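You operate a simulated robot arm through the tools that you are given. There is no shell and no other tool. Be economical: measure what you need, move in short steps, check, and stop when the job is done.

You are at the controls of a simulated two-armed robot. One attempt, no reset.

JOB
Crank loom 1 to the angle on its card, within 3, and brake it.
Fine: then lift rail 4 and hang the orange tag on the stud under the brake lever. Where these are worked on the way, their far stop is far enough and under half their travel is too little: brake lever.

The check looks at the end state, three seconds after you hand in, the way a careful person would. Anything else that was tipped, shoved, dropped, spilled or broken makes it a failure.

ROBOT AND FRAMES
Two 7-joint arms with two-finger grippers on one trunk, hanging from a carriage that runs on a gantry, over the field with the corners [-720, 903], [-720, -277], [1780, -276], [1780, 904] (x, y) and turns from -407 to 281 degrees about z. Base frame: it is fixed where the carriage stands at the start and does not move with it; the origin is on the floor, on the carriage's upright axis, x ahead of it, y to its left, z up. Readings come in mm, degrees, newtons and seconds.
The left shoulder is at the start at [0, 236, 1427], the right one opposite. With the tool pointing down near the work surface each hand reaches from about 100 to 400 mm from the robot's upright axis, wherever it stands, measured 20 degrees to its own side. Places, roughly: brake lever [700, -100, 700]; loom 1 [1800, 600, 1300]; loom one warp sensor knob [1800, 1800, 800]; rail one latch [1100, 1400, 1000]; rail three latch [700, 600, 1000]; rail two latch [700, 700, 1000]; stud under the brake lever [700, -200, 600]; weft sensor knob [900, -300, 1000]. Payload 3.43 kg a hand.
The TCP of each hand is the grasp point between the finger pads, 30 mm short of the fingertips. In the tool frame z runs along the fingers and y along their closing line. Largest opening 104 mm; the body of the gripper starts 57 mm behind the TCP.
Orientation is that of the tool frame in the base frame, as a unit quaternion [x, y, z, w]. With the fingers straight down and closing along the base's y, the tool's x points along the base's -x, its y along +y and its z along -z.

CONTROLS
- The arms move only by the tool servo_tool. It takes "left_moves", "right_moves" or both (then of equal length, played together; a hand with none holds still); each is a list of rows, each a list of 2 entries, a list of its own where there are three numbers: the shift along the base's x, y, z in mm, then the turn, a rotation vector about the base's x, y, z in rad. In form: [[[dx, dy, dz], [wx, wy, wz]], ...]. A call has 1 to 20 rows; each row is the pose to reach, as a shift and turn from the pose commanded when the call began. "left_claw" and "right_claw" are, for a hand that has rows, the gripper command, from -1 (fully open) to 1 (shut), values between in proportion, set as the call begins (left out, the last holds). Rows are played at 5 a second. More than 50 mm and 8.6 degrees between two rows, or a gripper value outside its range, and nothing of the call is played. A pose out of reach is approached as far as the arm can. The call stops where the force on the tool passes 90 N (or 10 N more than at its start, if that is more) or the arm is blocked; 0.2 s more then pass. The fingers move at their own pace (about 45 mm/s each) and stop on an object; they squeeze with about 23 N. The grip force told is the motor's: it shows also when the fingers shut on nothing. Time passes only in rows, and 0.2 s behind the last, so rows that repeat a pose let the fingers close. The reply holds the time, the measured pose of the TCP, the force on the tool along the base axes, the opening and the grip force, in the units named above and with some noise, with the torque about the TCP (base axes, N m) and any sound that the robot's microphone picked up.
- Cameras (640 x 400 px; columns grow to the right, rows downward): "scene" is now at [244.5, -35.9, 1539.7]; the picture's right is [-0.63, -0.77, 0.00], its down [-0.71, 0.59, -0.39] and it looks along [0.30, -0.24, -0.92] (base axes); focal length 268 px, centre (320, 200). "left" rides on the left gripper at [67, -18, -90] in its tool frame; the picture's right is [0.25, 0.97, 0.00], its down [-0.73, 0.19, -0.66] and it looks along [-0.64, 0.17, 0.75] (tool axes); focal length 218 px, centre (320, 200). "right" rides on the right gripper at [67, 18, -90] in its tool frame; the picture's right is [-0.25, 0.97, 0.00], its down [-0.73, -0.19, -0.66] and it looks along [-0.64, -0.17, 0.75] (tool axes); focal length 218 px, centre (320, 200). There is no depth. A picture from a camera that has moved, and an enlarged one, comes with that camera's place and axes in the base frame and with its lens.
- snapshot(camera): a new picture of that camera. It takes no simulated time.
- raise_lower(by): slides the trunk up (or, below 0, down) by that many mm; the arms and the scene camera ride with it, the base frame stays. It gives what a move gives, with no picture.
- roll_base(legs): drives the robot by 1 to 6 legs, each [ahead, left, turn to the left] in mm, mm and degrees, along the robot's own axes; the way and the turn of a leg run together, so that a leg with both is an arc; at most 1500 mm and 180 degrees a leg. The arms and the cameras ride along, it lands a little off, and it stops where it bumps. It keeps to its track: a leg is cut to what the track allows. It gives what a move gives.
- pan_tilt(pan, tilt): turns the head with the scene camera to pan (to the left, within 86 degrees either way) and tilt (down, from -29 to 69), counted from straight ahead of the robot. It gives what a move gives.
- zoom(camera, box): a new picture of the part [left, top, right, bottom] of that camera's present view, enlarged. It takes no simulated time.
- finish_job(): hands the job in; it is judged then, once.

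Work in short steps. Places have to be worked out from the pictures, the camera data and where the tool is seen: move nearer, look again, correct. Check each grasp and each placing, and mend what went wrong. You have 120 turns and 88 pictures in all, those below and enlarged ones among them. Open the grippers and draw the arms clear of the work before you hand the job in, unless the task says otherwise; then end with one line.

The tools are called by a JSON object that holds its "api" and its "payload". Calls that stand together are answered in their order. servo_tool: Moves the arms, as the interface text tells. Its arguments: {"type":"object","properties":{"left_moves":{"type":"array","items":{"type":"array"}},"left_claw":{"type":"number"},"right_moves":{"type":"array","items":{"type":"array"}},"right_claw":{"type":"number"}},"required":[]} The other tools are called the same way: raise_lower (by) slides the trunk up or down; roll_base (legs) drives the base; pan_tilt (pan, tilt) turns the head that bears the scene camera; snapshot (camera) takes a picture; zoom (camera, box) takes an enlarged picture of a part of a camera's view; finish_job () hands the job in.

At the start:

```text
clock: 0.0
left_tool_pos: [404.0, 2.4, 1010.0]
left_ee_rot: [0.0, 1.0, 0.0, 0.001]
left_contact_force: [-0.3, -0.2, -0.1]
left_moment: [0.02, -0.01, 0.0]
left_opening: 104.2
left_finger_force: 0.1
right_tool_pos: [374.6, -388.5, 1070.3]
right_ee_rot: [0.0, 1.0, 0.0, 0.001]
right_contact_force: [-0.3, -0.8, 0.3]
right_moment: [-0.01, -0.01, 0.02]
right_opening: 104.2
right_finger_force: 0.0
trunk travel left (down, up): [-338.0, 302.0]
robot x, y, heading: [0.4, -1.1, -0.0]
head pan, tilt: [-39.4, 67.3]
```

scene: 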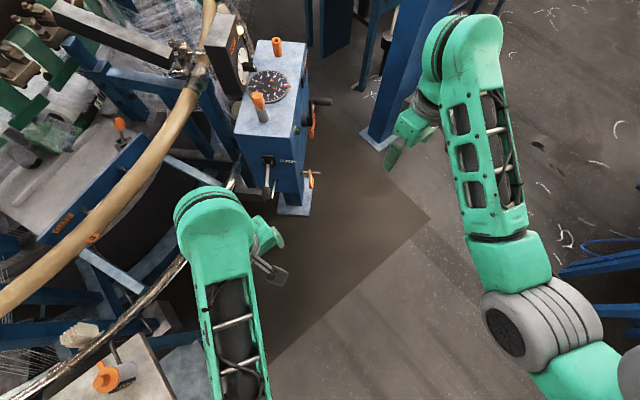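
right: 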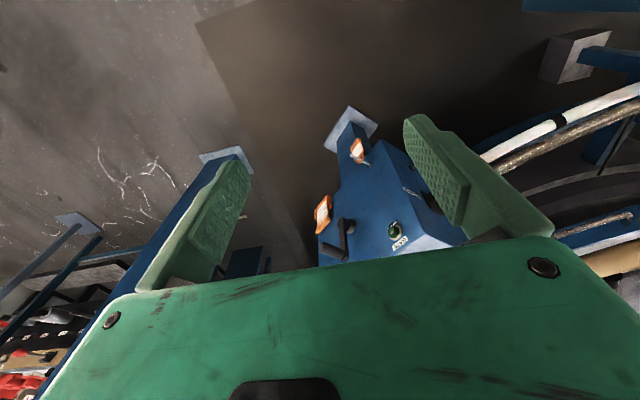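
left: 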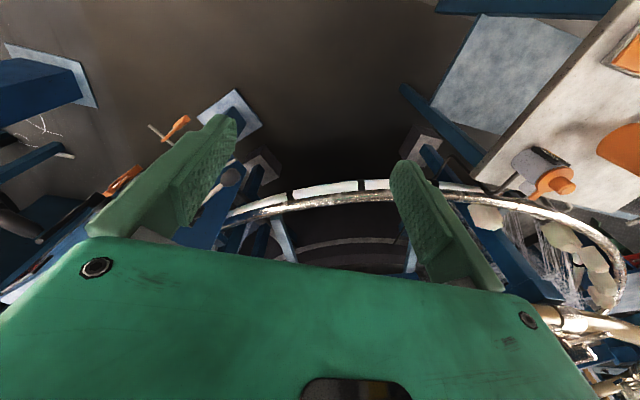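

The scene shows a blue post with a dial and orange handles at about [700,-100]. I zoom in on it and look ahead to survey the rest.

{"api": "zoom", "payload": {"camera": "scene", "box": [180, 0, 360, 220]}}

{"api": "pan_tilt", "payload": {"pan": 0, "tilt": 35}}

{"api": "snapshot", "payload": {"camera": "scene"}}

```text
1.82 times, centred on (270, 110) of scene
camera zoom: at [244.5, -35.9, 1539.7], right [-0.63, -0.77, 0.0], down [-0.71, 0.59, -0.39], along [0.3, -0.24, -0.92], focal length 487 px, centre (411, 364)
```

zoom: 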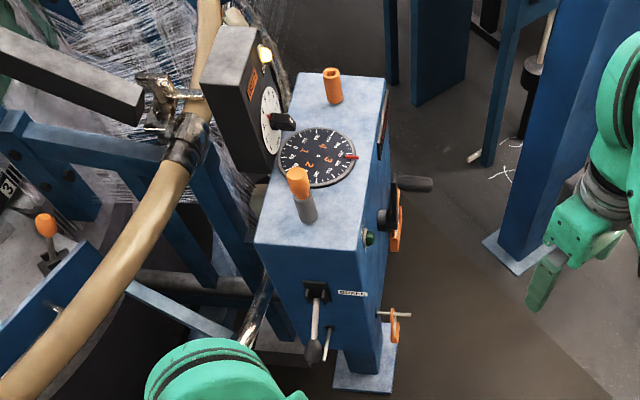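

```text
clock: 1.1
left_tool_pos: [403.0, 2.7, 1010.2]
left_ee_rot: [0.0, 1.0, -0.001, 0.0]
left_contact_force: [-0.5, 0.6, -0.4]
left_moment: [0.0, 0.03, -0.01]
left_opening: 104.0
left_finger_force: 0.0
right_tool_pos: [375.1, -388.8, 1071.0]
right_ee_rot: [0.0, 1.0, 0.0, 0.0]
right_contact_force: [0.0, -0.1, -0.1]
right_moment: [0.02, 0.01, -0.01]
right_opening: 103.9
right_finger_force: 0.0
trunk travel left (down, up): [-338.0, 302.0]
robot x, y, heading: [-5.4, -1.4, 0.1]
head pan, tilt: [0.0, 35.0]
```

```text
83 pictures are left
camera scene: at [287.8, 0.6, 1581.9], right [0.0, -1.0, 0.0], down [-0.57, 0.0, -0.82], along [0.82, 0.0, -0.57], focal length 268 px, centre (320, 200)
```

scene: 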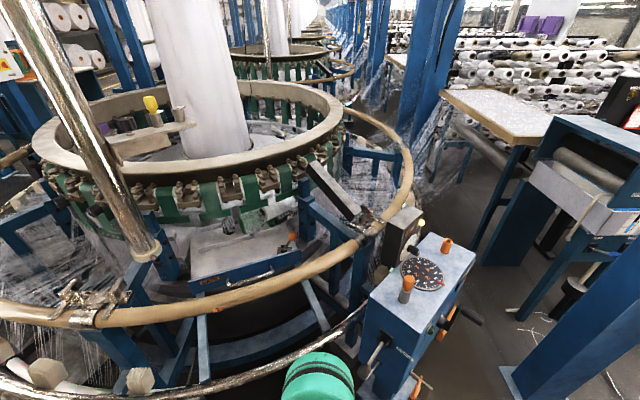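

Circular looms, with the control post near. I zoom on several parts: the post top, the loom left and the left foreground.

{"api": "zoom", "payload": {"camera": "scene", "box": [340, 190, 500, 290]}}

{"api": "zoom", "payload": {"camera": "scene", "box": [180, 150, 400, 300]}}

{"api": "pan_tilt", "payload": {"pan": 50, "tilt": 40}}

{"api": "snapshot", "payload": {"camera": "scene"}}

{"api": "pan_tilt", "payload": {"pan": -50, "tilt": 40}}

{"api": "snapshot", "payload": {"camera": "scene"}}

```text
4.00 times, centred on (420, 240) of scene
camera zoom: at [287.8, 0.6, 1581.9], right [0.0, -1.0, 0.0], down [-0.57, 0.0, -0.82], along [0.82, 0.0, -0.57], focal length 1071 px, centre (-80, 40)
```

zoom: 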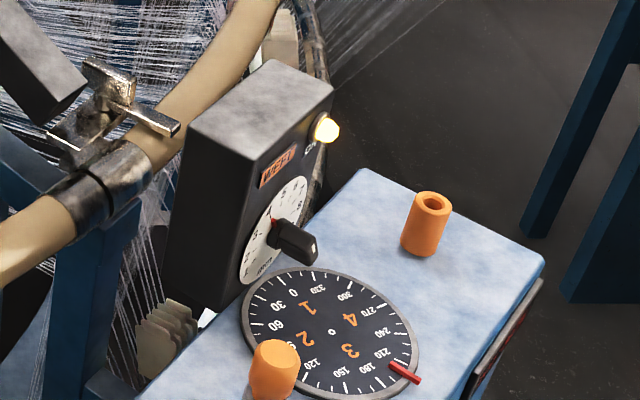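

```text
2.67 times, centred on (290, 225) of scene
camera zoom: at [287.8, 0.6, 1581.9], right [0.0, -1.0, 0.0], down [-0.57, 0.0, -0.82], along [0.82, 0.0, -0.57], focal length 714 px, centre (400, 133)
```

zoom: 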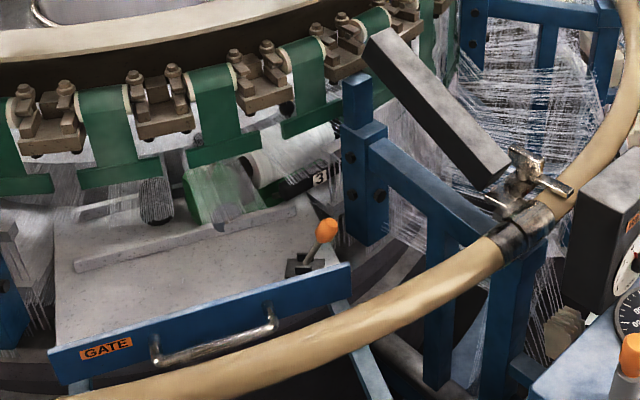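

```text
clock: 2.2
left_tool_pos: [402.5, 2.8, 1010.8]
left_ee_rot: [0.0, 1.0, 0.001, -0.001]
left_contact_force: [-0.3, -0.2, 0.7]
left_moment: [0.03, -0.02, 0.01]
left_opening: 104.1
left_finger_force: 0.0
right_tool_pos: [374.6, -388.9, 1069.6]
right_ee_rot: [0.0, 1.0, 0.0, 0.001]
right_contact_force: [0.0, -0.5, -0.4]
right_moment: [-0.01, -0.01, 0.01]
right_opening: 104.1
right_finger_force: 0.0
trunk travel left (down, up): [-338.0, 302.0]
robot x, y, heading: [1.4, -2.2, -0.2]
head pan, tilt: [50.0, 40.0]
```

```text
80 pictures are left
camera scene: at [254.5, 65.8, 1574.4], right [0.77, -0.64, 0.0], down [-0.41, -0.49, -0.77], along [0.49, 0.59, -0.64], focal length 268 px, centre (320, 200)
```

scene: 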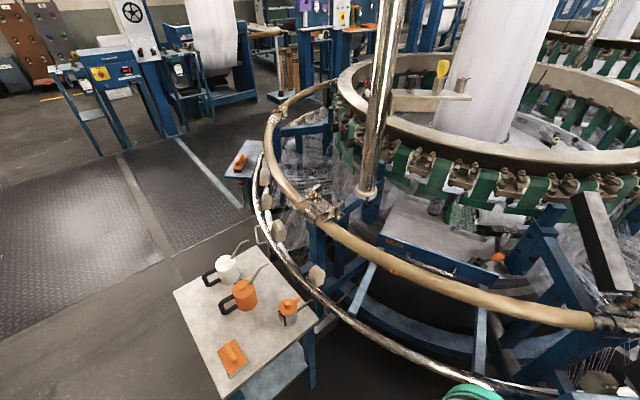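

```text
clock: 4.0
left_tool_pos: [403.0, 1.7, 1010.6]
left_ee_rot: [-0.001, 1.0, 0.0, 0.001]
left_contact_force: [1.0, 0.1, -0.4]
left_moment: [0.0, 0.02, 0.01]
left_opening: 104.0
left_finger_force: 0.0
right_tool_pos: [374.9, -389.1, 1070.1]
right_ee_rot: [0.001, 1.0, 0.0, 0.001]
right_contact_force: [0.5, -0.2, -0.6]
right_moment: [-0.04, -0.01, -0.04]
right_opening: 103.9
right_finger_force: 0.0
trunk travel left (down, up): [-338.0, 302.0]
robot x, y, heading: [6.1, -0.4, 0.0]
head pan, tilt: [-50.0, 40.0]
```

```text
79 pictures are left
camera scene: at [254.5, -64.4, 1574.4], right [-0.77, -0.64, 0.0], down [-0.41, 0.49, -0.77], along [0.49, -0.59, -0.64], focal length 268 px, centre (320, 200)
```

scene: 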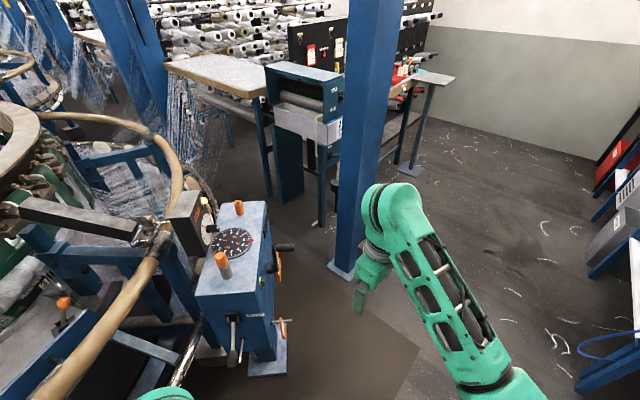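

I zoom into the post from this viewpoint, and view it through the right hand camera.

{"api": "zoom", "payload": {"camera": "scene", "box": [180, 190, 308, 270]}}

{"api": "zoom", "payload": {"camera": "scene", "box": [200, 280, 320, 380]}}

{"api": "zoom", "payload": {"camera": "right", "box": [280, 90, 500, 260]}}

```text
5.00 times, centred on (244, 230) of scene
camera zoom: at [254.5, -64.4, 1574.4], right [-0.77, -0.64, 0.0], down [-0.41, 0.49, -0.77], along [0.49, -0.59, -0.64], focal length 1339 px, centre (700, 50)
```

zoom: 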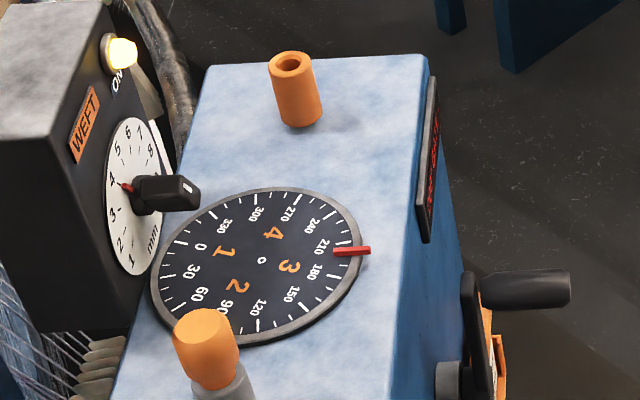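

```text
4.00 times, centred on (260, 330) of scene
camera zoom: at [254.5, -64.4, 1574.4], right [-0.77, -0.64, 0.0], down [-0.41, 0.49, -0.77], along [0.49, -0.59, -0.64], focal length 1071 px, centre (560, -320)
```

zoom: 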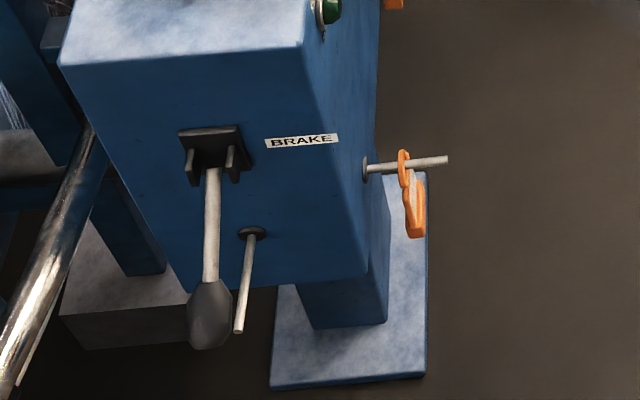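

```text
2.35 times, centred on (390, 175) of right
camera zoom: at [307.5, -370.7, 1159.4], right [0.25, 0.97, 0.0], down [0.73, -0.19, 0.66], along [0.64, -0.17, -0.75], focal length 514 px, centre (155, 259)
```

zoom: 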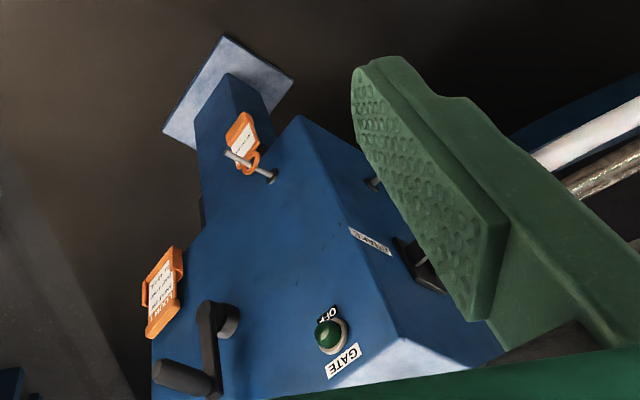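

The post top is at z≈890, with its right face (crank, card, tag) facing about −135° and its front face (brake) about +135°. I draw the left hand back and up, then drive nearer for a look at the right face.

{"api": "servo_tool", "payload": {"left_moves": [[[-40, 40, 30], [0, 0, 0]], [[-80, 80, 60], [0, 0, 0]], [[-120, 120, 90], [0, 0, 0]], [[-150, 150, 120], [0, 0, 0]]]}}

{"api": "roll_base", "payload": {"legs": [[150, -265, 0]]}}

{"api": "servo_tool", "payload": {"right_moves": [[[0, 0, 0], [0, 0, 0.14]], [[0, 0, 0], [0, 0, 0.28]], [[0, 0, 0], [0, 0, 0.42]], [[0, 0, 0], [0, 0, 0.56]], [[0, 0, -20], [0, 0, 0.7]], [[0, 0, -40], [0, 0, 0.84]], [[0, 0, -60], [0, 0, 0.98]], [[0, 0, -80], [0, 0, 1.05]]]}}

{"api": "snapshot", "payload": {"camera": "right"}}

{"api": "snapshot", "payload": {"camera": "scene"}}

```text
refused: row 1 steps farther than a row can; nothing moved
```

```text
clock: 6.0
left_tool_pos: [551.8, -256.7, 1011.3]
left_ee_rot: [-0.003, 1.0, 0.0, 0.0]
left_contact_force: [-0.2, -0.1, 0.5]
left_moment: [0.0, -0.02, -0.03]
left_opening: 103.9
left_finger_force: 0.1
right_tool_pos: [524.9, -647.1, 1070.2]
right_ee_rot: [-0.002, 1.0, 0.0, 0.001]
right_contact_force: [0.0, 0.5, 0.2]
right_moment: [0.0, 0.02, -0.02]
right_opening: 104.0
right_finger_force: 0.1
trunk travel left (down, up): [-338.0, 302.0]
robot x, y, heading: [147.9, -259.4, 0.2]
head pan, tilt: [-50.0, 40.0]
```

```text
clock: 7.8
left_tool_pos: [550.9, -257.4, 1011.3]
left_ee_rot: [-0.002, 1.0, 0.0, -0.001]
left_contact_force: [0.1, 0.3, 0.5]
left_moment: [0.01, 0.0, -0.04]
left_opening: 103.9
left_finger_force: 0.0
right_tool_pos: [524.8, -647.0, 990.3]
right_ee_rot: [-0.505, 0.863, 0.0, 0.001]
right_contact_force: [-0.3, 0.1, 0.8]
right_moment: [-0.02, -0.01, 0.01]
right_opening: 103.9
right_finger_force: 0.0
trunk travel left (down, up): [-338.0, 302.0]
robot x, y, heading: [150.6, -261.8, 0.3]
head pan, tilt: [-50.0, 40.0]
```

```text
75 pictures are left
camera right: at [476.8, -696.8, 1080.2], right [-0.72, 0.7, 0.0], down [0.52, 0.54, 0.66], along [0.46, 0.47, -0.75], focal length 218 px, centre (320, 200)
```

right: 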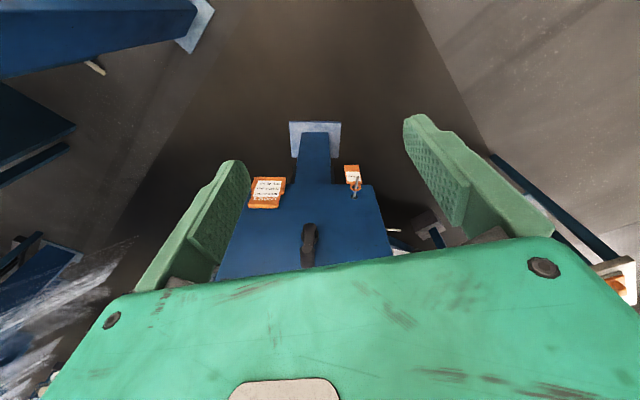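

```text
74 pictures are left
camera scene: at [402.9, -323.7, 1574.4], right [-0.76, -0.65, 0.0], down [-0.42, 0.49, -0.77], along [0.49, -0.58, -0.64], focal length 268 px, centre (320, 200)
```

scene: 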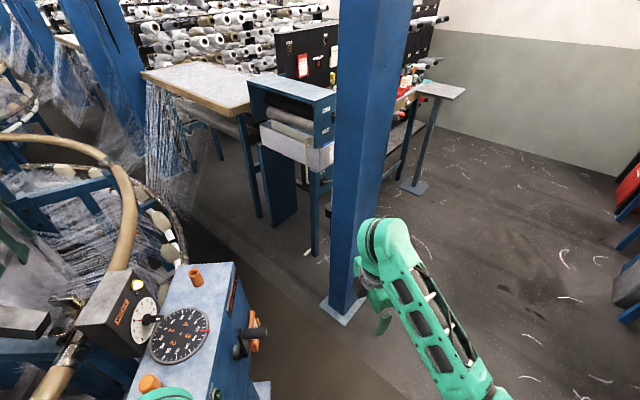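

I zoom in on the card, tag and dial display.

{"api": "zoom", "payload": {"camera": "right", "box": [236, 165, 300, 215]}}

{"api": "zoom", "payload": {"camera": "right", "box": [200, 110, 400, 280]}}

{"api": "zoom", "payload": {"camera": "scene", "box": [80, 250, 280, 400]}}

```text
8.00 times, centred on (268, 190) of right
camera zoom: at [476.8, -696.8, 1080.2], right [-0.72, 0.7, 0.0], down [0.52, 0.54, 0.66], along [0.46, 0.47, -0.75], focal length 1746 px, centre (736, 280)
```

zoom: 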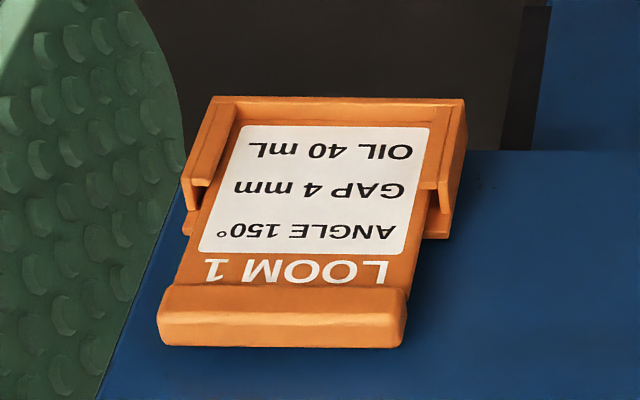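

```text
2.35 times, centred on (300, 195) of right
camera zoom: at [476.8, -696.8, 1080.2], right [-0.72, 0.7, 0.0], down [0.52, 0.54, 0.66], along [0.46, 0.47, -0.75], focal length 514 px, centre (367, 212)
```

zoom: 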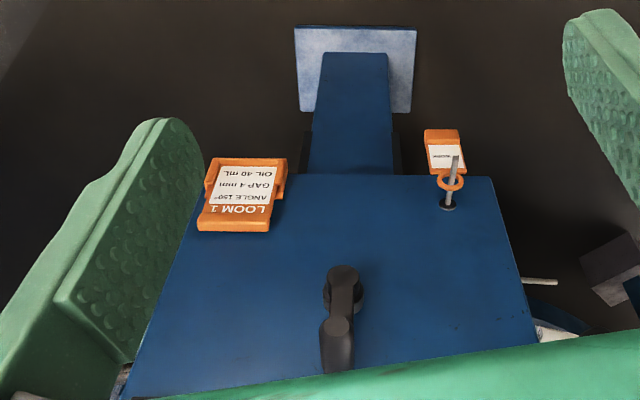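

```text
2.67 times, centred on (180, 325) of scene
camera zoom: at [402.9, -323.7, 1574.4], right [-0.76, -0.65, 0.0], down [-0.42, 0.49, -0.77], along [0.49, -0.58, -0.64], focal length 714 px, centre (693, -133)
```

zoom: 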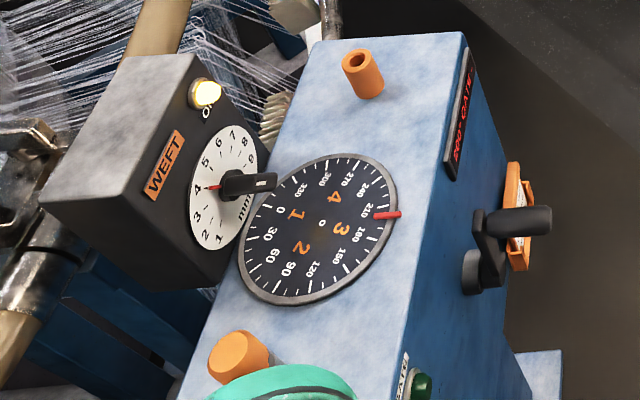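

The card says ANGLE 150°. I zoom in on the LED display for the present angle.

{"api": "zoom", "payload": {"camera": "scene", "box": [195, 255, 275, 325]}}

{"api": "zoom", "payload": {"camera": "right", "box": [320, 155, 400, 215]}}

```text
5.71 times, centred on (235, 290) of scene
camera zoom: at [402.9, -323.7, 1574.4], right [-0.76, -0.65, 0.0], down [-0.42, 0.49, -0.77], along [0.49, -0.58, -0.64], focal length 1530 px, centre (806, -314)
```

zoom: 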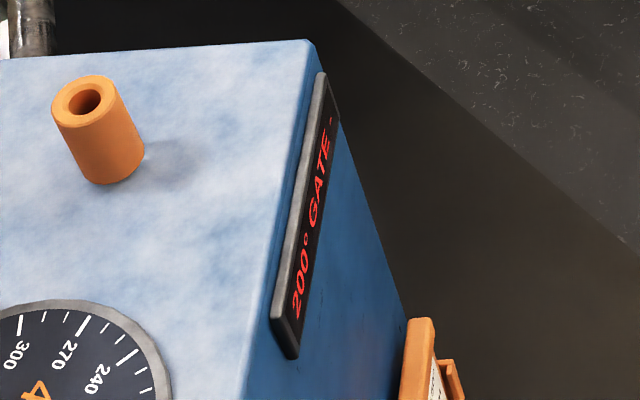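

```text
6.67 times, centred on (360, 185) of right
camera zoom: at [476.8, -696.8, 1080.2], right [-0.72, 0.7, 0.0], down [0.52, 0.54, 0.66], along [0.46, 0.47, -0.75], focal length 1455 px, centre (53, 300)
```

zoom: 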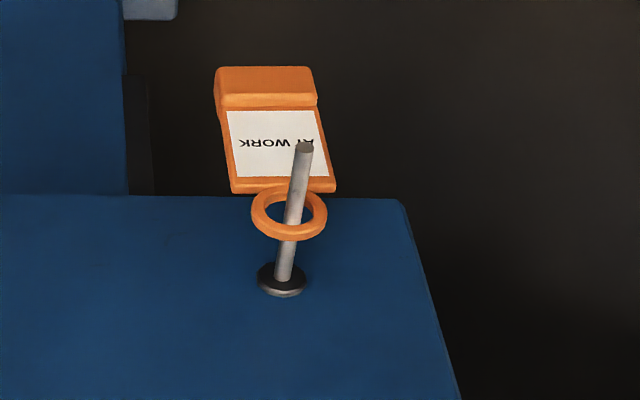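

Display: 200°, "GATE -". Now I look at the ring rail and its latches to find rail 4.

{"api": "pan_tilt", "payload": {"pan": 10, "tilt": 40}}

{"api": "snapshot", "payload": {"camera": "scene"}}

{"api": "zoom", "payload": {"camera": "scene", "box": [220, 90, 420, 240]}}

```text
clock: 9.2
left_tool_pos: [550.8, -255.9, 1009.9]
left_ee_rot: [-0.003, 1.0, 0.0, 0.0]
left_contact_force: [0.8, 0.6, 0.4]
left_moment: [-0.01, 0.02, 0.06]
left_opening: 103.8
left_finger_force: 0.0
right_tool_pos: [524.9, -646.7, 991.6]
right_ee_rot: [-0.502, 0.865, 0.001, 0.001]
right_contact_force: [0.1, 0.0, -0.5]
right_moment: [-0.01, 0.02, -0.01]
right_opening: 104.1
right_finger_force: 0.1
trunk travel left (down, up): [-338.0, 302.0]
robot x, y, heading: [151.8, -260.3, 0.2]
head pan, tilt: [10.0, 40.0]
```

```text
68 pictures are left
camera scene: at [431.7, -243.9, 1574.4], right [0.18, -0.98, 0.0], down [-0.63, -0.11, -0.77], along [0.75, 0.14, -0.64], focal length 268 px, centre (320, 200)
```

scene: 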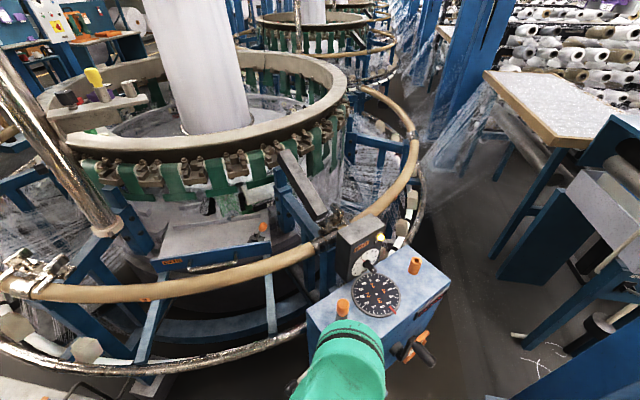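

```text
2.67 times, centred on (320, 165) of scene
camera zoom: at [431.7, -243.9, 1574.4], right [0.18, -0.98, 0.0], down [-0.63, -0.11, -0.77], along [0.75, 0.14, -0.64], focal length 714 px, centre (320, 293)
```

zoom: 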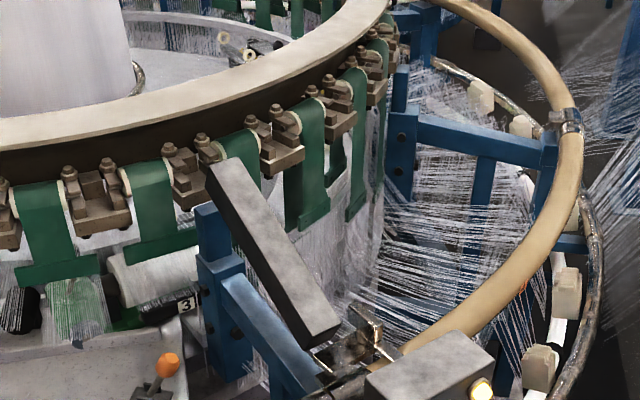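

Rail 4 seems to be the tan segment beyond the post. I zoom in on its label, its latch and the left latch for reference.

{"api": "zoom", "payload": {"camera": "scene", "box": [300, 190, 420, 265]}}

{"api": "zoom", "payload": {"camera": "scene", "box": [380, 110, 440, 230]}}

{"api": "zoom", "payload": {"camera": "scene", "box": [0, 230, 160, 330]}}

```text
5.33 times, centred on (360, 228) of scene
camera zoom: at [431.7, -243.9, 1574.4], right [0.18, -0.98, 0.0], down [-0.63, -0.11, -0.77], along [0.75, 0.14, -0.64], focal length 1428 px, centre (107, 53)
```

zoom: 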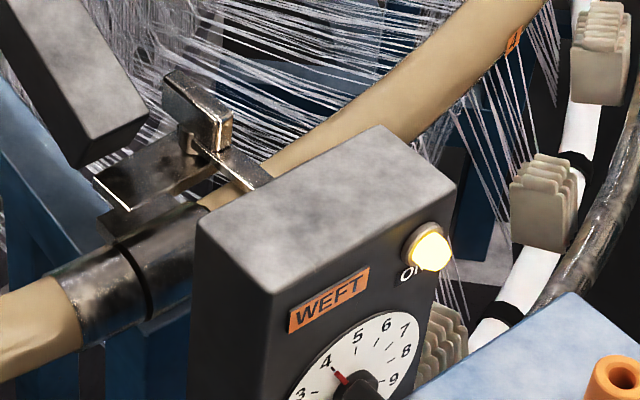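

```text
3.33 times, centred on (410, 170) of scene
camera zoom: at [431.7, -243.9, 1574.4], right [0.18, -0.98, 0.0], down [-0.63, -0.11, -0.77], along [0.75, 0.14, -0.64], focal length 892 px, centre (20, 300)
```

zoom: 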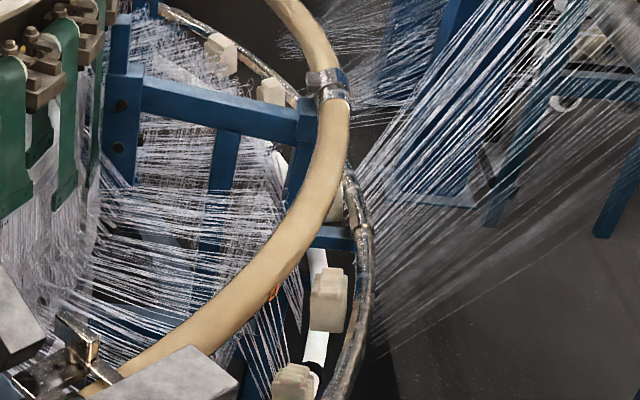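

```text
4.00 times, centred on (80, 280) of scene
camera zoom: at [431.7, -243.9, 1574.4], right [0.18, -0.98, 0.0], down [-0.63, -0.11, -0.77], along [0.75, 0.14, -0.64], focal length 1071 px, centre (1280, -120)
```

zoom: 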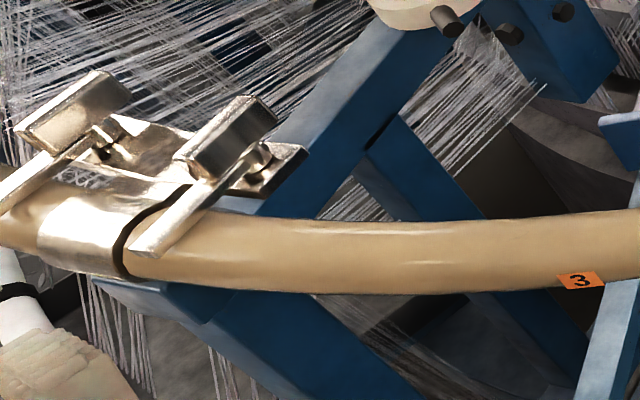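

Rail 4 (label "4") is latched at the joint behind the WEFT box. First the crank: I pull the left arm back, drive 150 ahead, and orient the right hand tilted 45° towards the right face.

{"api": "servo_tool", "payload": {"left_moves": [[[-30, 30, 20], [0, 0, 0]], [[-60, 60, 40], [0, 0, 0]], [[-90, 90, 60], [0, 0, 0]], [[-120, 120, 80], [0, 0, 0]], [[-150, 150, 100], [0, 0, 0]]], "right_moves": [[[0, -20, 0], [0, 0, -0.1]], [[0, -40, 0], [0, 0, -0.2]], [[0, -60, 0], [0, 0, -0.276]], [[0, -60, 0], [0, 0, -0.276]], [[0, -60, 0], [0, 0, -0.276]]]}}

{"api": "roll_base", "payload": {"legs": [[130, 0, 0]]}}

{"api": "servo_tool", "payload": {"right_moves": [[[0, 0, 0], [0.1, -0.097, 0]], [[0, 0, 0], [0.2, -0.195, 0]], [[0, 0, 0], [0.3, -0.292, 0]], [[0, 0, 0], [0.4, -0.389, 0]], [[0, 0, 0], [0.5, -0.486, 0]], [[0, 0, 0], [0.563, -0.547, 0]]]}}

{"api": "snapshot", "payload": {"camera": "right"}}

```text
clock: 10.3
left_tool_pos: [439.9, -133.4, 1067.8]
left_ee_rot: [-0.002, 1.0, -0.001, 0.002]
left_contact_force: [0.6, -0.5, -0.6]
left_moment: [-0.01, -0.02, 0.0]
left_opening: 103.9
left_finger_force: 0.2
left hand out of reach, approached as far as the arm can: row 3, 4, 5
right_tool_pos: [524.6, -707.4, 990.8]
right_ee_rot: [-0.38, 0.925, 0.001, 0.001]
right_contact_force: [-0.5, 0.0, 0.4]
right_moment: [-0.01, -0.06, -0.01]
right_opening: 104.1
right_finger_force: 0.1
trunk travel left (down, up): [-338.0, 302.0]
robot x, y, heading: [145.4, -259.2, 0.5]
head pan, tilt: [10.0, 40.0]
```

```text
clock: 11.6
left_tool_pos: [572.1, -131.8, 1067.7]
left_ee_rot: [-0.003, 1.0, -0.001, 0.002]
left_contact_force: [0.3, 0.5, 0.2]
left_moment: [0.01, 0.03, -0.04]
left_opening: 104.2
left_finger_force: 0.1
right_tool_pos: [654.8, -707.0, 991.6]
right_ee_rot: [-0.38, 0.925, 0.0, 0.001]
right_contact_force: [0.1, 0.3, 0.2]
right_moment: [-0.01, 0.0, 0.04]
right_opening: 104.2
right_finger_force: 0.1
trunk travel left (down, up): [-338.0, 302.0]
robot x, y, heading: [280.4, -258.7, 0.1]
head pan, tilt: [10.0, 40.0]
```

```text
clock: 13.0
left_tool_pos: [571.1, -131.6, 1067.1]
left_ee_rot: [-0.003, 1.0, -0.001, 0.002]
left_contact_force: [0.6, 0.0, 0.1]
left_moment: [0.0, -0.01, -0.03]
left_opening: 104.0
left_finger_force: 0.1
right_tool_pos: [650.4, -705.9, 1015.6]
right_ee_rot: [-0.352, 0.857, 0.15, 0.346]
right_contact_force: [-0.1, 0.1, 1.4]
right_moment: [-0.04, 0.01, -0.01]
right_opening: 104.1
right_finger_force: 0.1
right hand out of reach, approached as far as the arm can: row 6
trunk travel left (down, up): [-338.0, 302.0]
robot x, y, heading: [278.8, -259.4, -0.0]
head pan, tilt: [10.0, 40.0]
```

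```text
63 pictures are left
camera right: at [560.0, -771.1, 1032.7], right [-0.55, 0.81, 0.19], down [0.19, -0.1, 0.98], along [0.81, 0.58, -0.1], focal length 218 px, centre (320, 200)
```

right: 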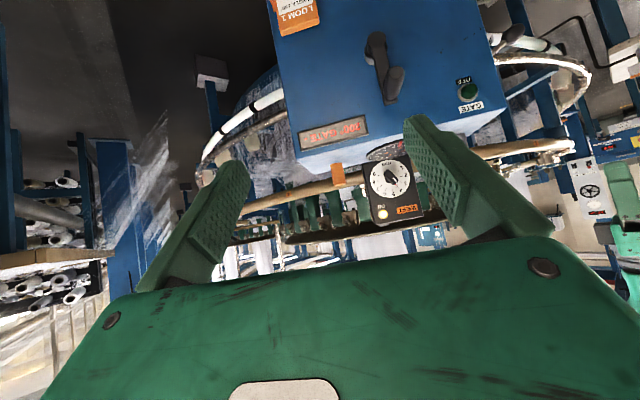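

The tilt is nearly reached; a lower trunk will help. I lower the trunk by 120 and move the hand toward the pre-grasp point [681,-522,918].

{"api": "raise_lower", "payload": {"by": -120}}

{"api": "servo_tool", "payload": {"right_moves": [[[0, 0, 20], [0.0, 0.0, 0]], [[8, 45, 30], [0.0, 0.0, 0]], [[16, 90, 30], [0.0, 0.0, 0]], [[20, 130, 30], [0, 0, 0]], [[25, 160, 30], [0, 0, 0]]]}}

{"api": "snapshot", "payload": {"camera": "right"}}

```text
clock: 14.5
left_tool_pos: [570.5, -132.8, 946.7]
left_ee_rot: [-0.003, 1.0, -0.001, 0.002]
left_contact_force: [0.5, -0.1, 0.0]
left_moment: [0.03, 0.01, 0.0]
left_opening: 104.1
left_finger_force: 0.1
right_tool_pos: [650.2, -704.2, 894.3]
right_ee_rot: [-0.351, 0.857, 0.15, 0.345]
right_contact_force: [0.0, 0.1, -0.3]
right_moment: [0.0, 0.0, -0.02]
right_opening: 103.9
right_finger_force: 0.1
trunk travel left (down, up): [-218.0, 422.0]
robot x, y, heading: [281.0, -260.7, 0.2]
head pan, tilt: [10.0, 40.0]
```

```text
clock: 15.7
left_tool_pos: [571.2, -128.8, 946.9]
left_ee_rot: [-0.002, 1.0, 0.001, 0.001]
left_contact_force: [0.4, 0.1, -0.1]
left_moment: [-0.05, -0.04, 0.0]
left_opening: 103.9
left_finger_force: 0.0
right_tool_pos: [663.7, -552.7, 975.8]
right_ee_rot: [-0.351, 0.858, 0.151, 0.344]
right_contact_force: [0.9, 0.4, 0.0]
right_moment: [-0.04, 0.01, -0.02]
right_opening: 104.1
right_finger_force: 0.0
right hand out of reach, approached as far as the arm can: row 3, 4, 5
trunk travel left (down, up): [-218.0, 422.0]
robot x, y, heading: [278.5, -257.4, 0.2]
head pan, tilt: [10.0, 40.0]
```

```text
62 pictures are left
camera right: at [574.4, -618.3, 993.3], right [-0.55, 0.81, 0.19], down [0.19, -0.1, 0.98], along [0.81, 0.58, -0.1], focal length 218 px, centre (320, 200)
```

right: 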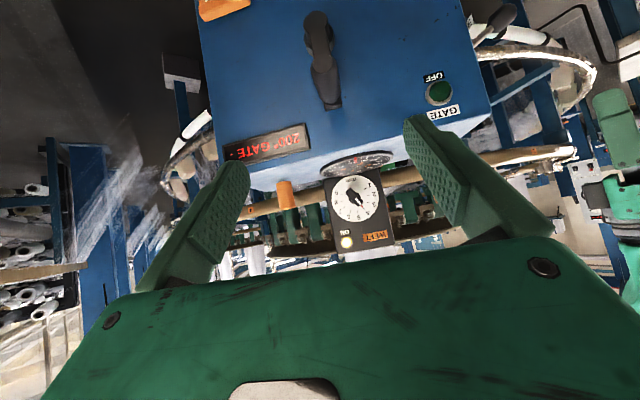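

Orientation is right; the arm seems too folded. I back the base 120 and then move the hand to the pre-grasp.

{"api": "roll_base", "payload": {"legs": [[-120, 0, 0]]}}

{"api": "servo_tool", "payload": {"right_moves": [[[35, 5, 0], [0.0, 0.0, 0]], [[70, 10, 0], [0.0, 0.0, 0]], [[105, 15, 0], [0.0, 0.0, 0]], [[130, 25, 0], [0, 0, 0]], [[130, 25, 0], [0, 0, 0]]]}}

```text
clock: 17.0
left_tool_pos: [446.9, -132.4, 946.5]
left_ee_rot: [-0.002, 1.0, -0.001, 0.001]
left_contact_force: [-0.6, 0.8, 0.4]
left_moment: [0.02, -0.02, 0.01]
left_opening: 103.9
left_finger_force: 0.0
right_tool_pos: [539.7, -556.7, 976.5]
right_ee_rot: [-0.352, 0.858, 0.15, 0.343]
right_contact_force: [-0.1, 0.1, -0.2]
right_moment: [0.01, 0.0, -0.04]
right_opening: 103.9
right_finger_force: 0.0
trunk travel left (down, up): [-218.0, 422.0]
robot x, y, heading: [156.8, -263.6, 0.3]
head pan, tilt: [10.0, 40.0]
```

```text
clock: 18.2
left_tool_pos: [449.3, -132.5, 947.0]
left_ee_rot: [-0.001, 1.0, -0.001, 0.002]
left_contact_force: [1.2, 0.6, 0.3]
left_moment: [-0.01, 0.01, -0.05]
left_opening: 104.4
left_finger_force: 0.1
right_tool_pos: [640.3, -530.0, 1019.8]
right_ee_rot: [-0.351, 0.858, 0.149, 0.343]
right_contact_force: [0.8, -0.1, -0.1]
right_moment: [-0.03, 0.01, 0.01]
right_opening: 103.8
right_finger_force: 0.0
right hand out of reach, approached as far as the arm can: row 1, 2, 3, 4, 5
trunk travel left (down, up): [-218.0, 422.0]
robot x, y, heading: [154.4, -257.5, 0.3]
head pan, tilt: [10.0, 40.0]
```

The 45° tilt isn't reachable from this side; I use a 20° tilt from vertical instead. First retract, re-tilt and move the left hand aside, then drive ahead.

{"api": "servo_tool", "payload": {"left_moves": [[[0, 40, 10], [0, 0, 0]], [[0, 80, 20], [0, 0, 0]], [[0, 120, 30], [0, 0, 0]], [[0, 150, 40], [0, 0, 0]], [[0, 150, 40], [0, 0, 0]]], "right_moves": [[[-20, -20, 10], [-0.075, 0.073, 0]], [[-50, -30, 10], [-0.15, 0.146, 0]], [[-80, -40, 10], [-0.22, 0.214, 0]], [[-100, -40, 10], [-0.29, 0.282, 0]], [[-100, -40, 10], [-0.313, 0.304, 0]]]}}

{"api": "roll_base", "payload": {"legs": [[190, -10, 0]]}}

```text
clock: 19.4
left_tool_pos: [465.5, 14.0, 948.3]
left_ee_rot: [-0.002, 1.0, -0.001, 0.004]
left_contact_force: [-0.5, 0.5, 0.8]
left_moment: [-0.01, -0.01, -0.02]
left_opening: 103.9
left_finger_force: 0.0
left hand out of reach, approached as far as the arm can: row 1, 2, 3, 4, 5
right_tool_pos: [543.2, -569.2, 1014.3]
right_ee_rot: [-0.373, 0.913, 0.063, 0.154]
right_contact_force: [0.8, -0.8, 2.1]
right_moment: [0.01, 0.01, 0.02]
right_opening: 104.2
right_finger_force: 0.2
right hand out of reach, approached as far as the arm can: row 1, 4, 5
trunk travel left (down, up): [-218.0, 422.0]
robot x, y, heading: [154.0, -260.8, 0.2]
head pan, tilt: [10.0, 40.0]
```

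```text
clock: 20.9
left_tool_pos: [656.7, 5.3, 948.4]
left_ee_rot: [-0.004, 1.0, 0.0, 0.005]
left_contact_force: [0.0, -0.5, -0.2]
left_moment: [0.02, 0.03, -0.02]
left_opening: 103.9
left_finger_force: 0.0
right_tool_pos: [735.2, -575.0, 1015.0]
right_ee_rot: [-0.375, 0.912, 0.065, 0.154]
right_contact_force: [0.0, 0.1, 1.0]
right_moment: [-0.01, -0.01, -0.01]
right_opening: 104.0
right_finger_force: 0.1
trunk travel left (down, up): [-218.0, 422.0]
robot x, y, heading: [348.3, -267.1, 0.4]
head pan, tilt: [10.0, 40.0]
```

I move over the handle to a pre-grasp and look.

{"api": "servo_tool", "payload": {"right_moves": [[[-5, 30, -20], [0.0, 0.0, 0]], [[-10, 60, -40], [0.0, 0.0, 0]], [[-16, 85, -60], [0.0, 0.0, 0]], [[-16, 85, -60], [0, 0, 0]]]}}

{"api": "snapshot", "payload": {"camera": "right"}}

{"api": "pan_tilt", "payload": {"pan": -30, "tilt": 60}}

{"api": "snapshot", "payload": {"camera": "scene"}}

```text
clock: 21.9
left_tool_pos: [655.8, 6.7, 947.5]
left_ee_rot: [-0.003, 1.0, 0.0, 0.003]
left_contact_force: [-0.3, -0.3, -0.9]
left_moment: [0.02, 0.03, -0.02]
left_opening: 104.2
left_finger_force: 0.0
right_tool_pos: [718.6, -491.2, 954.5]
right_ee_rot: [-0.375, 0.912, 0.065, 0.154]
right_contact_force: [-0.1, 0.4, 0.1]
right_moment: [0.02, -0.01, -0.03]
right_opening: 103.8
right_finger_force: 0.1
trunk travel left (down, up): [-218.0, 422.0]
robot x, y, heading: [346.5, -271.4, 0.3]
head pan, tilt: [10.0, 40.0]
```

```text
61 pictures are left
camera right: at [642.4, -543.5, 1017.6], right [-0.51, 0.85, 0.09], down [0.47, 0.19, 0.86], along [0.72, 0.48, -0.5], focal length 218 px, centre (320, 200)
```

right: 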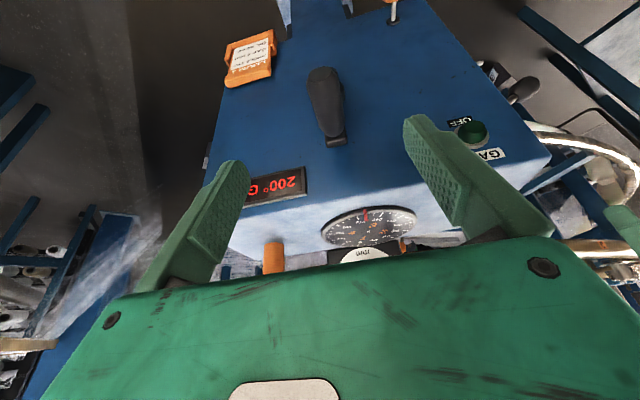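

```text
clock: 23.0
left_tool_pos: [656.4, 6.5, 947.4]
left_ee_rot: [-0.003, 1.0, 0.0, 0.004]
left_contact_force: [-0.7, 0.8, -1.1]
left_moment: [-0.04, -0.01, -0.02]
left_opening: 104.0
left_finger_force: 0.1
right_tool_pos: [718.9, -491.0, 954.5]
right_ee_rot: [-0.375, 0.912, 0.064, 0.153]
right_contact_force: [0.3, -0.8, -0.7]
right_moment: [0.02, 0.01, 0.02]
right_opening: 103.5
right_finger_force: 0.0
trunk travel left (down, up): [-218.0, 422.0]
robot x, y, heading: [345.1, -269.0, 0.4]
head pan, tilt: [-30.0, 60.0]
```

```text
60 pictures are left
camera scene: at [605.4, -299.8, 1427.7], right [-0.49, -0.87, 0.0], down [-0.75, 0.43, -0.5], along [0.44, -0.25, -0.87], focal length 268 px, centre (320, 200)
```

scene: 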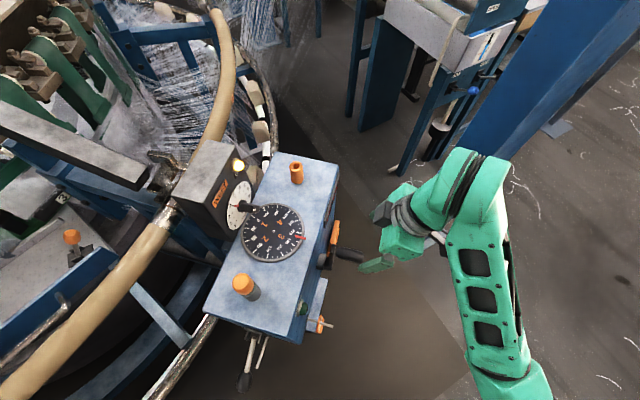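

Handle tip estimated at [723,-472,840], its axis pointing out of the face. I descend along the tool axis to [745,-450,838].

{"api": "servo_tool", "payload": {"right_moves": [[[3, 14, -10], [0.0, 0.0, 0]], [[9, 21, -40], [0.0, 0.0, 0]], [[16, 29, -75], [0.0, 0.0, 0]], [[24, 38, -105], [0, 0, 0]], [[26, 41, -116], [0, 0, 0]]]}}

{"api": "snapshot", "payload": {"camera": "right"}}

{"api": "zoom", "payload": {"camera": "scene", "box": [220, 180, 420, 320]}}

```text
clock: 24.2
left_tool_pos: [655.8, 7.7, 947.9]
left_ee_rot: [-0.004, 1.0, 0.0, 0.003]
left_contact_force: [0.6, 0.3, -0.3]
left_moment: [-0.04, 0.0, 0.0]
left_opening: 103.8
left_finger_force: 0.0
right_tool_pos: [744.8, -448.8, 838.5]
right_ee_rot: [-0.375, 0.912, 0.065, 0.153]
right_contact_force: [0.2, 0.1, 0.0]
right_moment: [-0.01, 0.01, 0.01]
right_opening: 104.1
right_finger_force: 0.0
trunk travel left (down, up): [-218.0, 422.0]
robot x, y, heading: [348.8, -268.1, 0.3]
head pan, tilt: [-30.0, 60.0]
```

```text
59 pictures are left
camera right: at [667.2, -502.2, 901.1], right [-0.51, 0.85, 0.09], down [0.47, 0.19, 0.86], along [0.72, 0.48, -0.5], focal length 218 px, centre (320, 200)
```

right: 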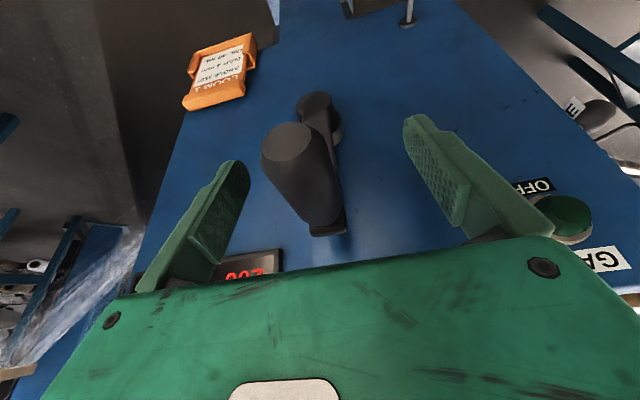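

```text
2.86 times, centred on (320, 250) of scene
camera zoom: at [605.2, -299.8, 1427.6], right [-0.49, -0.87, 0.0], down [-0.75, 0.43, -0.5], along [0.43, -0.25, -0.87], focal length 765 px, centre (320, 57)
```

zoom: 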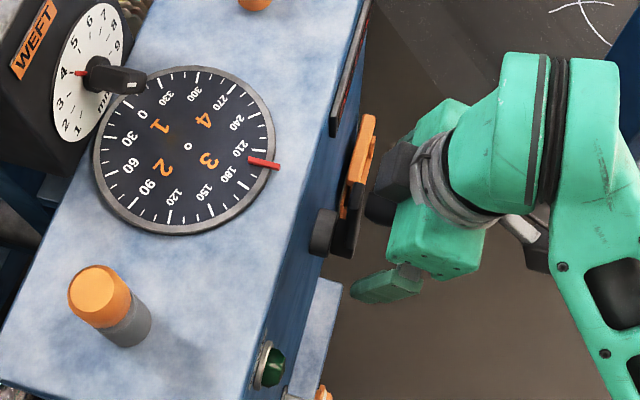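

The handle is between the fingers, a bit toward the left one. I shift 7 mm and close.

{"api": "servo_tool", "payload": {"right_moves": [[[5, -5, 0], [0.0, 0.0, 0]]]}}

{"api": "servo_tool", "payload": {"right_claw": 1, "right_moves": [[[0, 0, 0], [0, 0, 0]], [[0, 0, 0], [0, 0, 0]], [[0, 0, 0], [0, 0, 0]], [[0, 0, 0], [0, 0, 0]], [[0, 0, 0], [0, 0, 0]], [[0, 0, 0], [0, 0, 0]], [[0, 0, 0], [0, 0, 0]]]}}

{"api": "snapshot", "payload": {"camera": "right"}}

```text
clock: 24.6
left_tool_pos: [657.3, 6.7, 949.0]
left_ee_rot: [-0.004, 1.0, 0.001, 0.004]
left_contact_force: [0.1, 0.4, 0.5]
left_moment: [0.01, 0.01, 0.02]
left_opening: 103.9
left_finger_force: 0.1
right_tool_pos: [749.7, -455.0, 838.3]
right_ee_rot: [-0.375, 0.912, 0.065, 0.154]
right_contact_force: [0.5, 0.0, -0.4]
right_moment: [-0.02, 0.01, -0.03]
right_opening: 103.8
right_finger_force: 0.2
trunk travel left (down, up): [-218.0, 422.0]
robot x, y, heading: [346.3, -269.1, 0.4]
head pan, tilt: [-30.0, 60.0]
```

```text
clock: 26.2
left_tool_pos: [653.7, 8.5, 947.4]
left_ee_rot: [-0.004, 1.0, 0.0, 0.003]
left_contact_force: [0.6, -0.1, 0.0]
left_moment: [0.01, -0.02, 0.0]
left_opening: 103.9
left_finger_force: 0.2
right_tool_pos: [746.9, -453.6, 837.5]
right_ee_rot: [-0.375, 0.911, 0.067, 0.155]
right_contact_force: [-5.7, 8.4, -2.5]
right_moment: [0.03, -0.06, 1.15]
right_opening: 26.9
right_finger_force: 45.7
trunk travel left (down, up): [-218.0, 422.0]
robot x, y, heading: [348.3, -267.6, 0.6]
head pan, tilt: [-30.0, 60.0]
```

```text
57 pictures are left
camera right: at [670.4, -505.4, 900.0], right [-0.51, 0.85, 0.09], down [0.47, 0.19, 0.86], along [0.72, 0.48, -0.5], focal length 218 px, centre (320, 200)
```

right: 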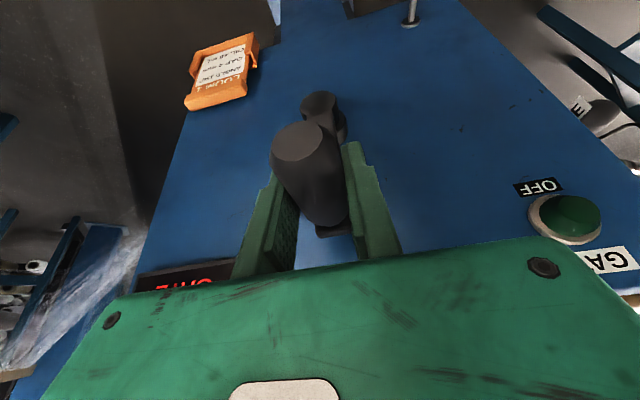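

Gripped (27 mm). I try a small crank swing toward +u (about 15°) and read the dial.

{"api": "servo_tool", "payload": {"right_moves": [[[7, -7, -0.4], [0.0, 0.0, 0]], [[14, -14, -1.6], [0.0, 0.0, 0]], [[21, -21, -4], [0, 0, 0]]]}}

{"api": "zoom", "payload": {"camera": "scene", "box": [240, 190, 400, 290]}}

```text
clock: 27.0
left_tool_pos: [645.7, 14.2, 946.7]
left_ee_rot: [-0.005, 1.0, 0.002, 0.001]
left_contact_force: [-0.5, -0.5, 0.0]
left_moment: [-0.06, -0.01, -0.02]
left_opening: 103.8
left_finger_force: 0.0
right_tool_pos: [749.0, -451.1, 832.5]
right_ee_rot: [-0.377, 0.909, 0.094, 0.148]
right_contact_force: [-46.4, 29.2, 9.8]
right_moment: [0.45, -0.98, -0.39]
right_opening: 26.3
right_finger_force: 45.4
trunk travel left (down, up): [-218.0, 422.0]
robot x, y, heading: [347.1, -266.1, 0.2]
head pan, tilt: [-30.0, 60.0]
stopped in row 3 (right hand): the force on the tool passed its limit at 97 N (the readings are from after the stop); the commanded pose is now the measured one
```

```text
4.00 times, centred on (320, 240) of scene
camera zoom: at [598.0, -295.6, 1425.7], right [-0.49, -0.87, 0.0], down [-0.76, 0.43, -0.49], along [0.43, -0.24, -0.87], focal length 1071 px, centre (320, 40)
```

zoom: 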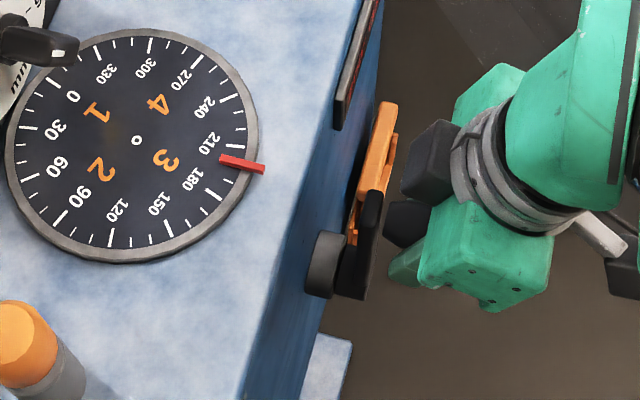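

Strong resistance that way. I try the opposite direction a little.

{"api": "servo_tool", "payload": {"right_moves": [[[-7, 7, 0], [0.0, 0.0, 0]], [[-14, 14, -1], [0.0, 0.0, 0]], [[-21, 21, -2], [0, 0, 0]]]}}

{"api": "zoom", "payload": {"camera": "scene", "box": [200, 190, 400, 390]}}

```text
clock: 27.8
left_tool_pos: [660.1, 3.1, 948.5]
left_ee_rot: [-0.003, 1.0, -0.002, 0.005]
left_contact_force: [-0.7, -0.4, -0.1]
left_moment: [0.01, -0.02, 0.01]
left_opening: 103.7
left_finger_force: 0.1
right_tool_pos: [748.5, -451.3, 835.0]
right_ee_rot: [-0.375, 0.911, 0.072, 0.152]
right_contact_force: [30.8, -27.8, -36.6]
right_moment: [0.1, 0.17, 0.35]
right_opening: 26.4
right_finger_force: 44.0
trunk travel left (down, up): [-218.0, 422.0]
robot x, y, heading: [347.7, -267.7, 0.3]
head pan, tilt: [-30.0, 60.0]
```

```text
2.00 times, centred on (300, 290) of scene
camera zoom: at [607.7, -302.8, 1427.9], right [-0.49, -0.87, 0.0], down [-0.75, 0.43, -0.5], along [0.44, -0.25, -0.86], focal length 536 px, centre (360, 20)
```

zoom: 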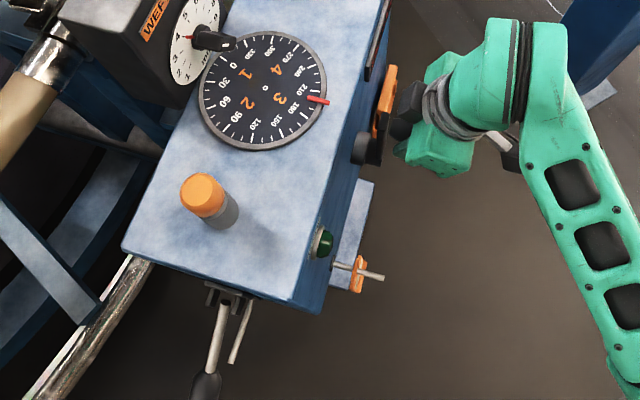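

Blocked both ways, so the brake is on. The lever knob sits near [648,-135,720] in front of the front face; I bring the left hand, yawed −45°, above it and look.

{"api": "servo_tool", "payload": {"left_moves": [[[-5, -20, -10], [0, 0, -0.14]], [[-5, -45, -20], [0, 0, -0.28]], [[-8, -70, -35], [0, 0, -0.42]], [[-10, -95, -55], [0, 0, -0.56]], [[-12, -120, -75], [0, 0, -0.7]], [[-15, -140, -100], [0, 0, -0.785]], [[-15, -140, -130], [0, 0, -0.785]]]}}

{"api": "snapshot", "payload": {"camera": "left"}}

{"api": "zoom", "payload": {"camera": "scene", "box": [200, 240, 360, 400]}}

```text
clock: 29.4
left_tool_pos: [642.4, -138.5, 818.9]
left_ee_rot: [0.38, 0.925, -0.003, 0.005]
left_contact_force: [0.5, -0.4, 0.0]
left_moment: [0.0, -0.01, -0.02]
left_opening: 103.8
left_finger_force: 0.1
right_tool_pos: [747.5, -452.4, 837.3]
right_ee_rot: [-0.377, 0.91, 0.072, 0.154]
right_contact_force: [25.9, -31.9, -29.2]
right_moment: [-0.14, 0.31, -0.15]
right_opening: 26.5
right_finger_force: 45.3
trunk travel left (down, up): [-218.0, 422.0]
robot x, y, heading: [347.6, -269.2, 0.5]
head pan, tilt: [-30.0, 60.0]
```

```text
54 pictures are left
camera left: at [581.3, -103.7, 907.8], right [0.5, 0.87, 0.0], down [0.65, -0.37, 0.67], along [0.58, -0.34, -0.75], focal length 218 px, centre (320, 200)
```

left: 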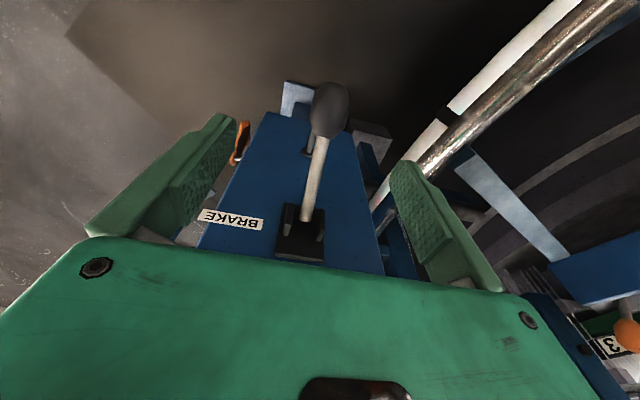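

```text
2.50 times, centred on (280, 320) of scene
camera zoom: at [606.8, -302.6, 1428.5], right [-0.49, -0.87, 0.0], down [-0.75, 0.42, -0.5], along [0.44, -0.25, -0.86], focal length 669 px, centre (420, -100)
```

zoom: 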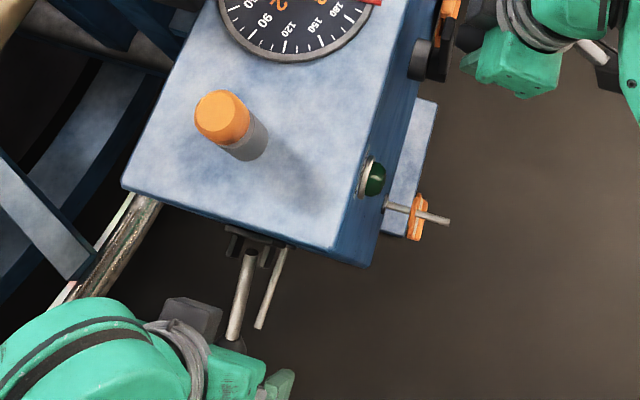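

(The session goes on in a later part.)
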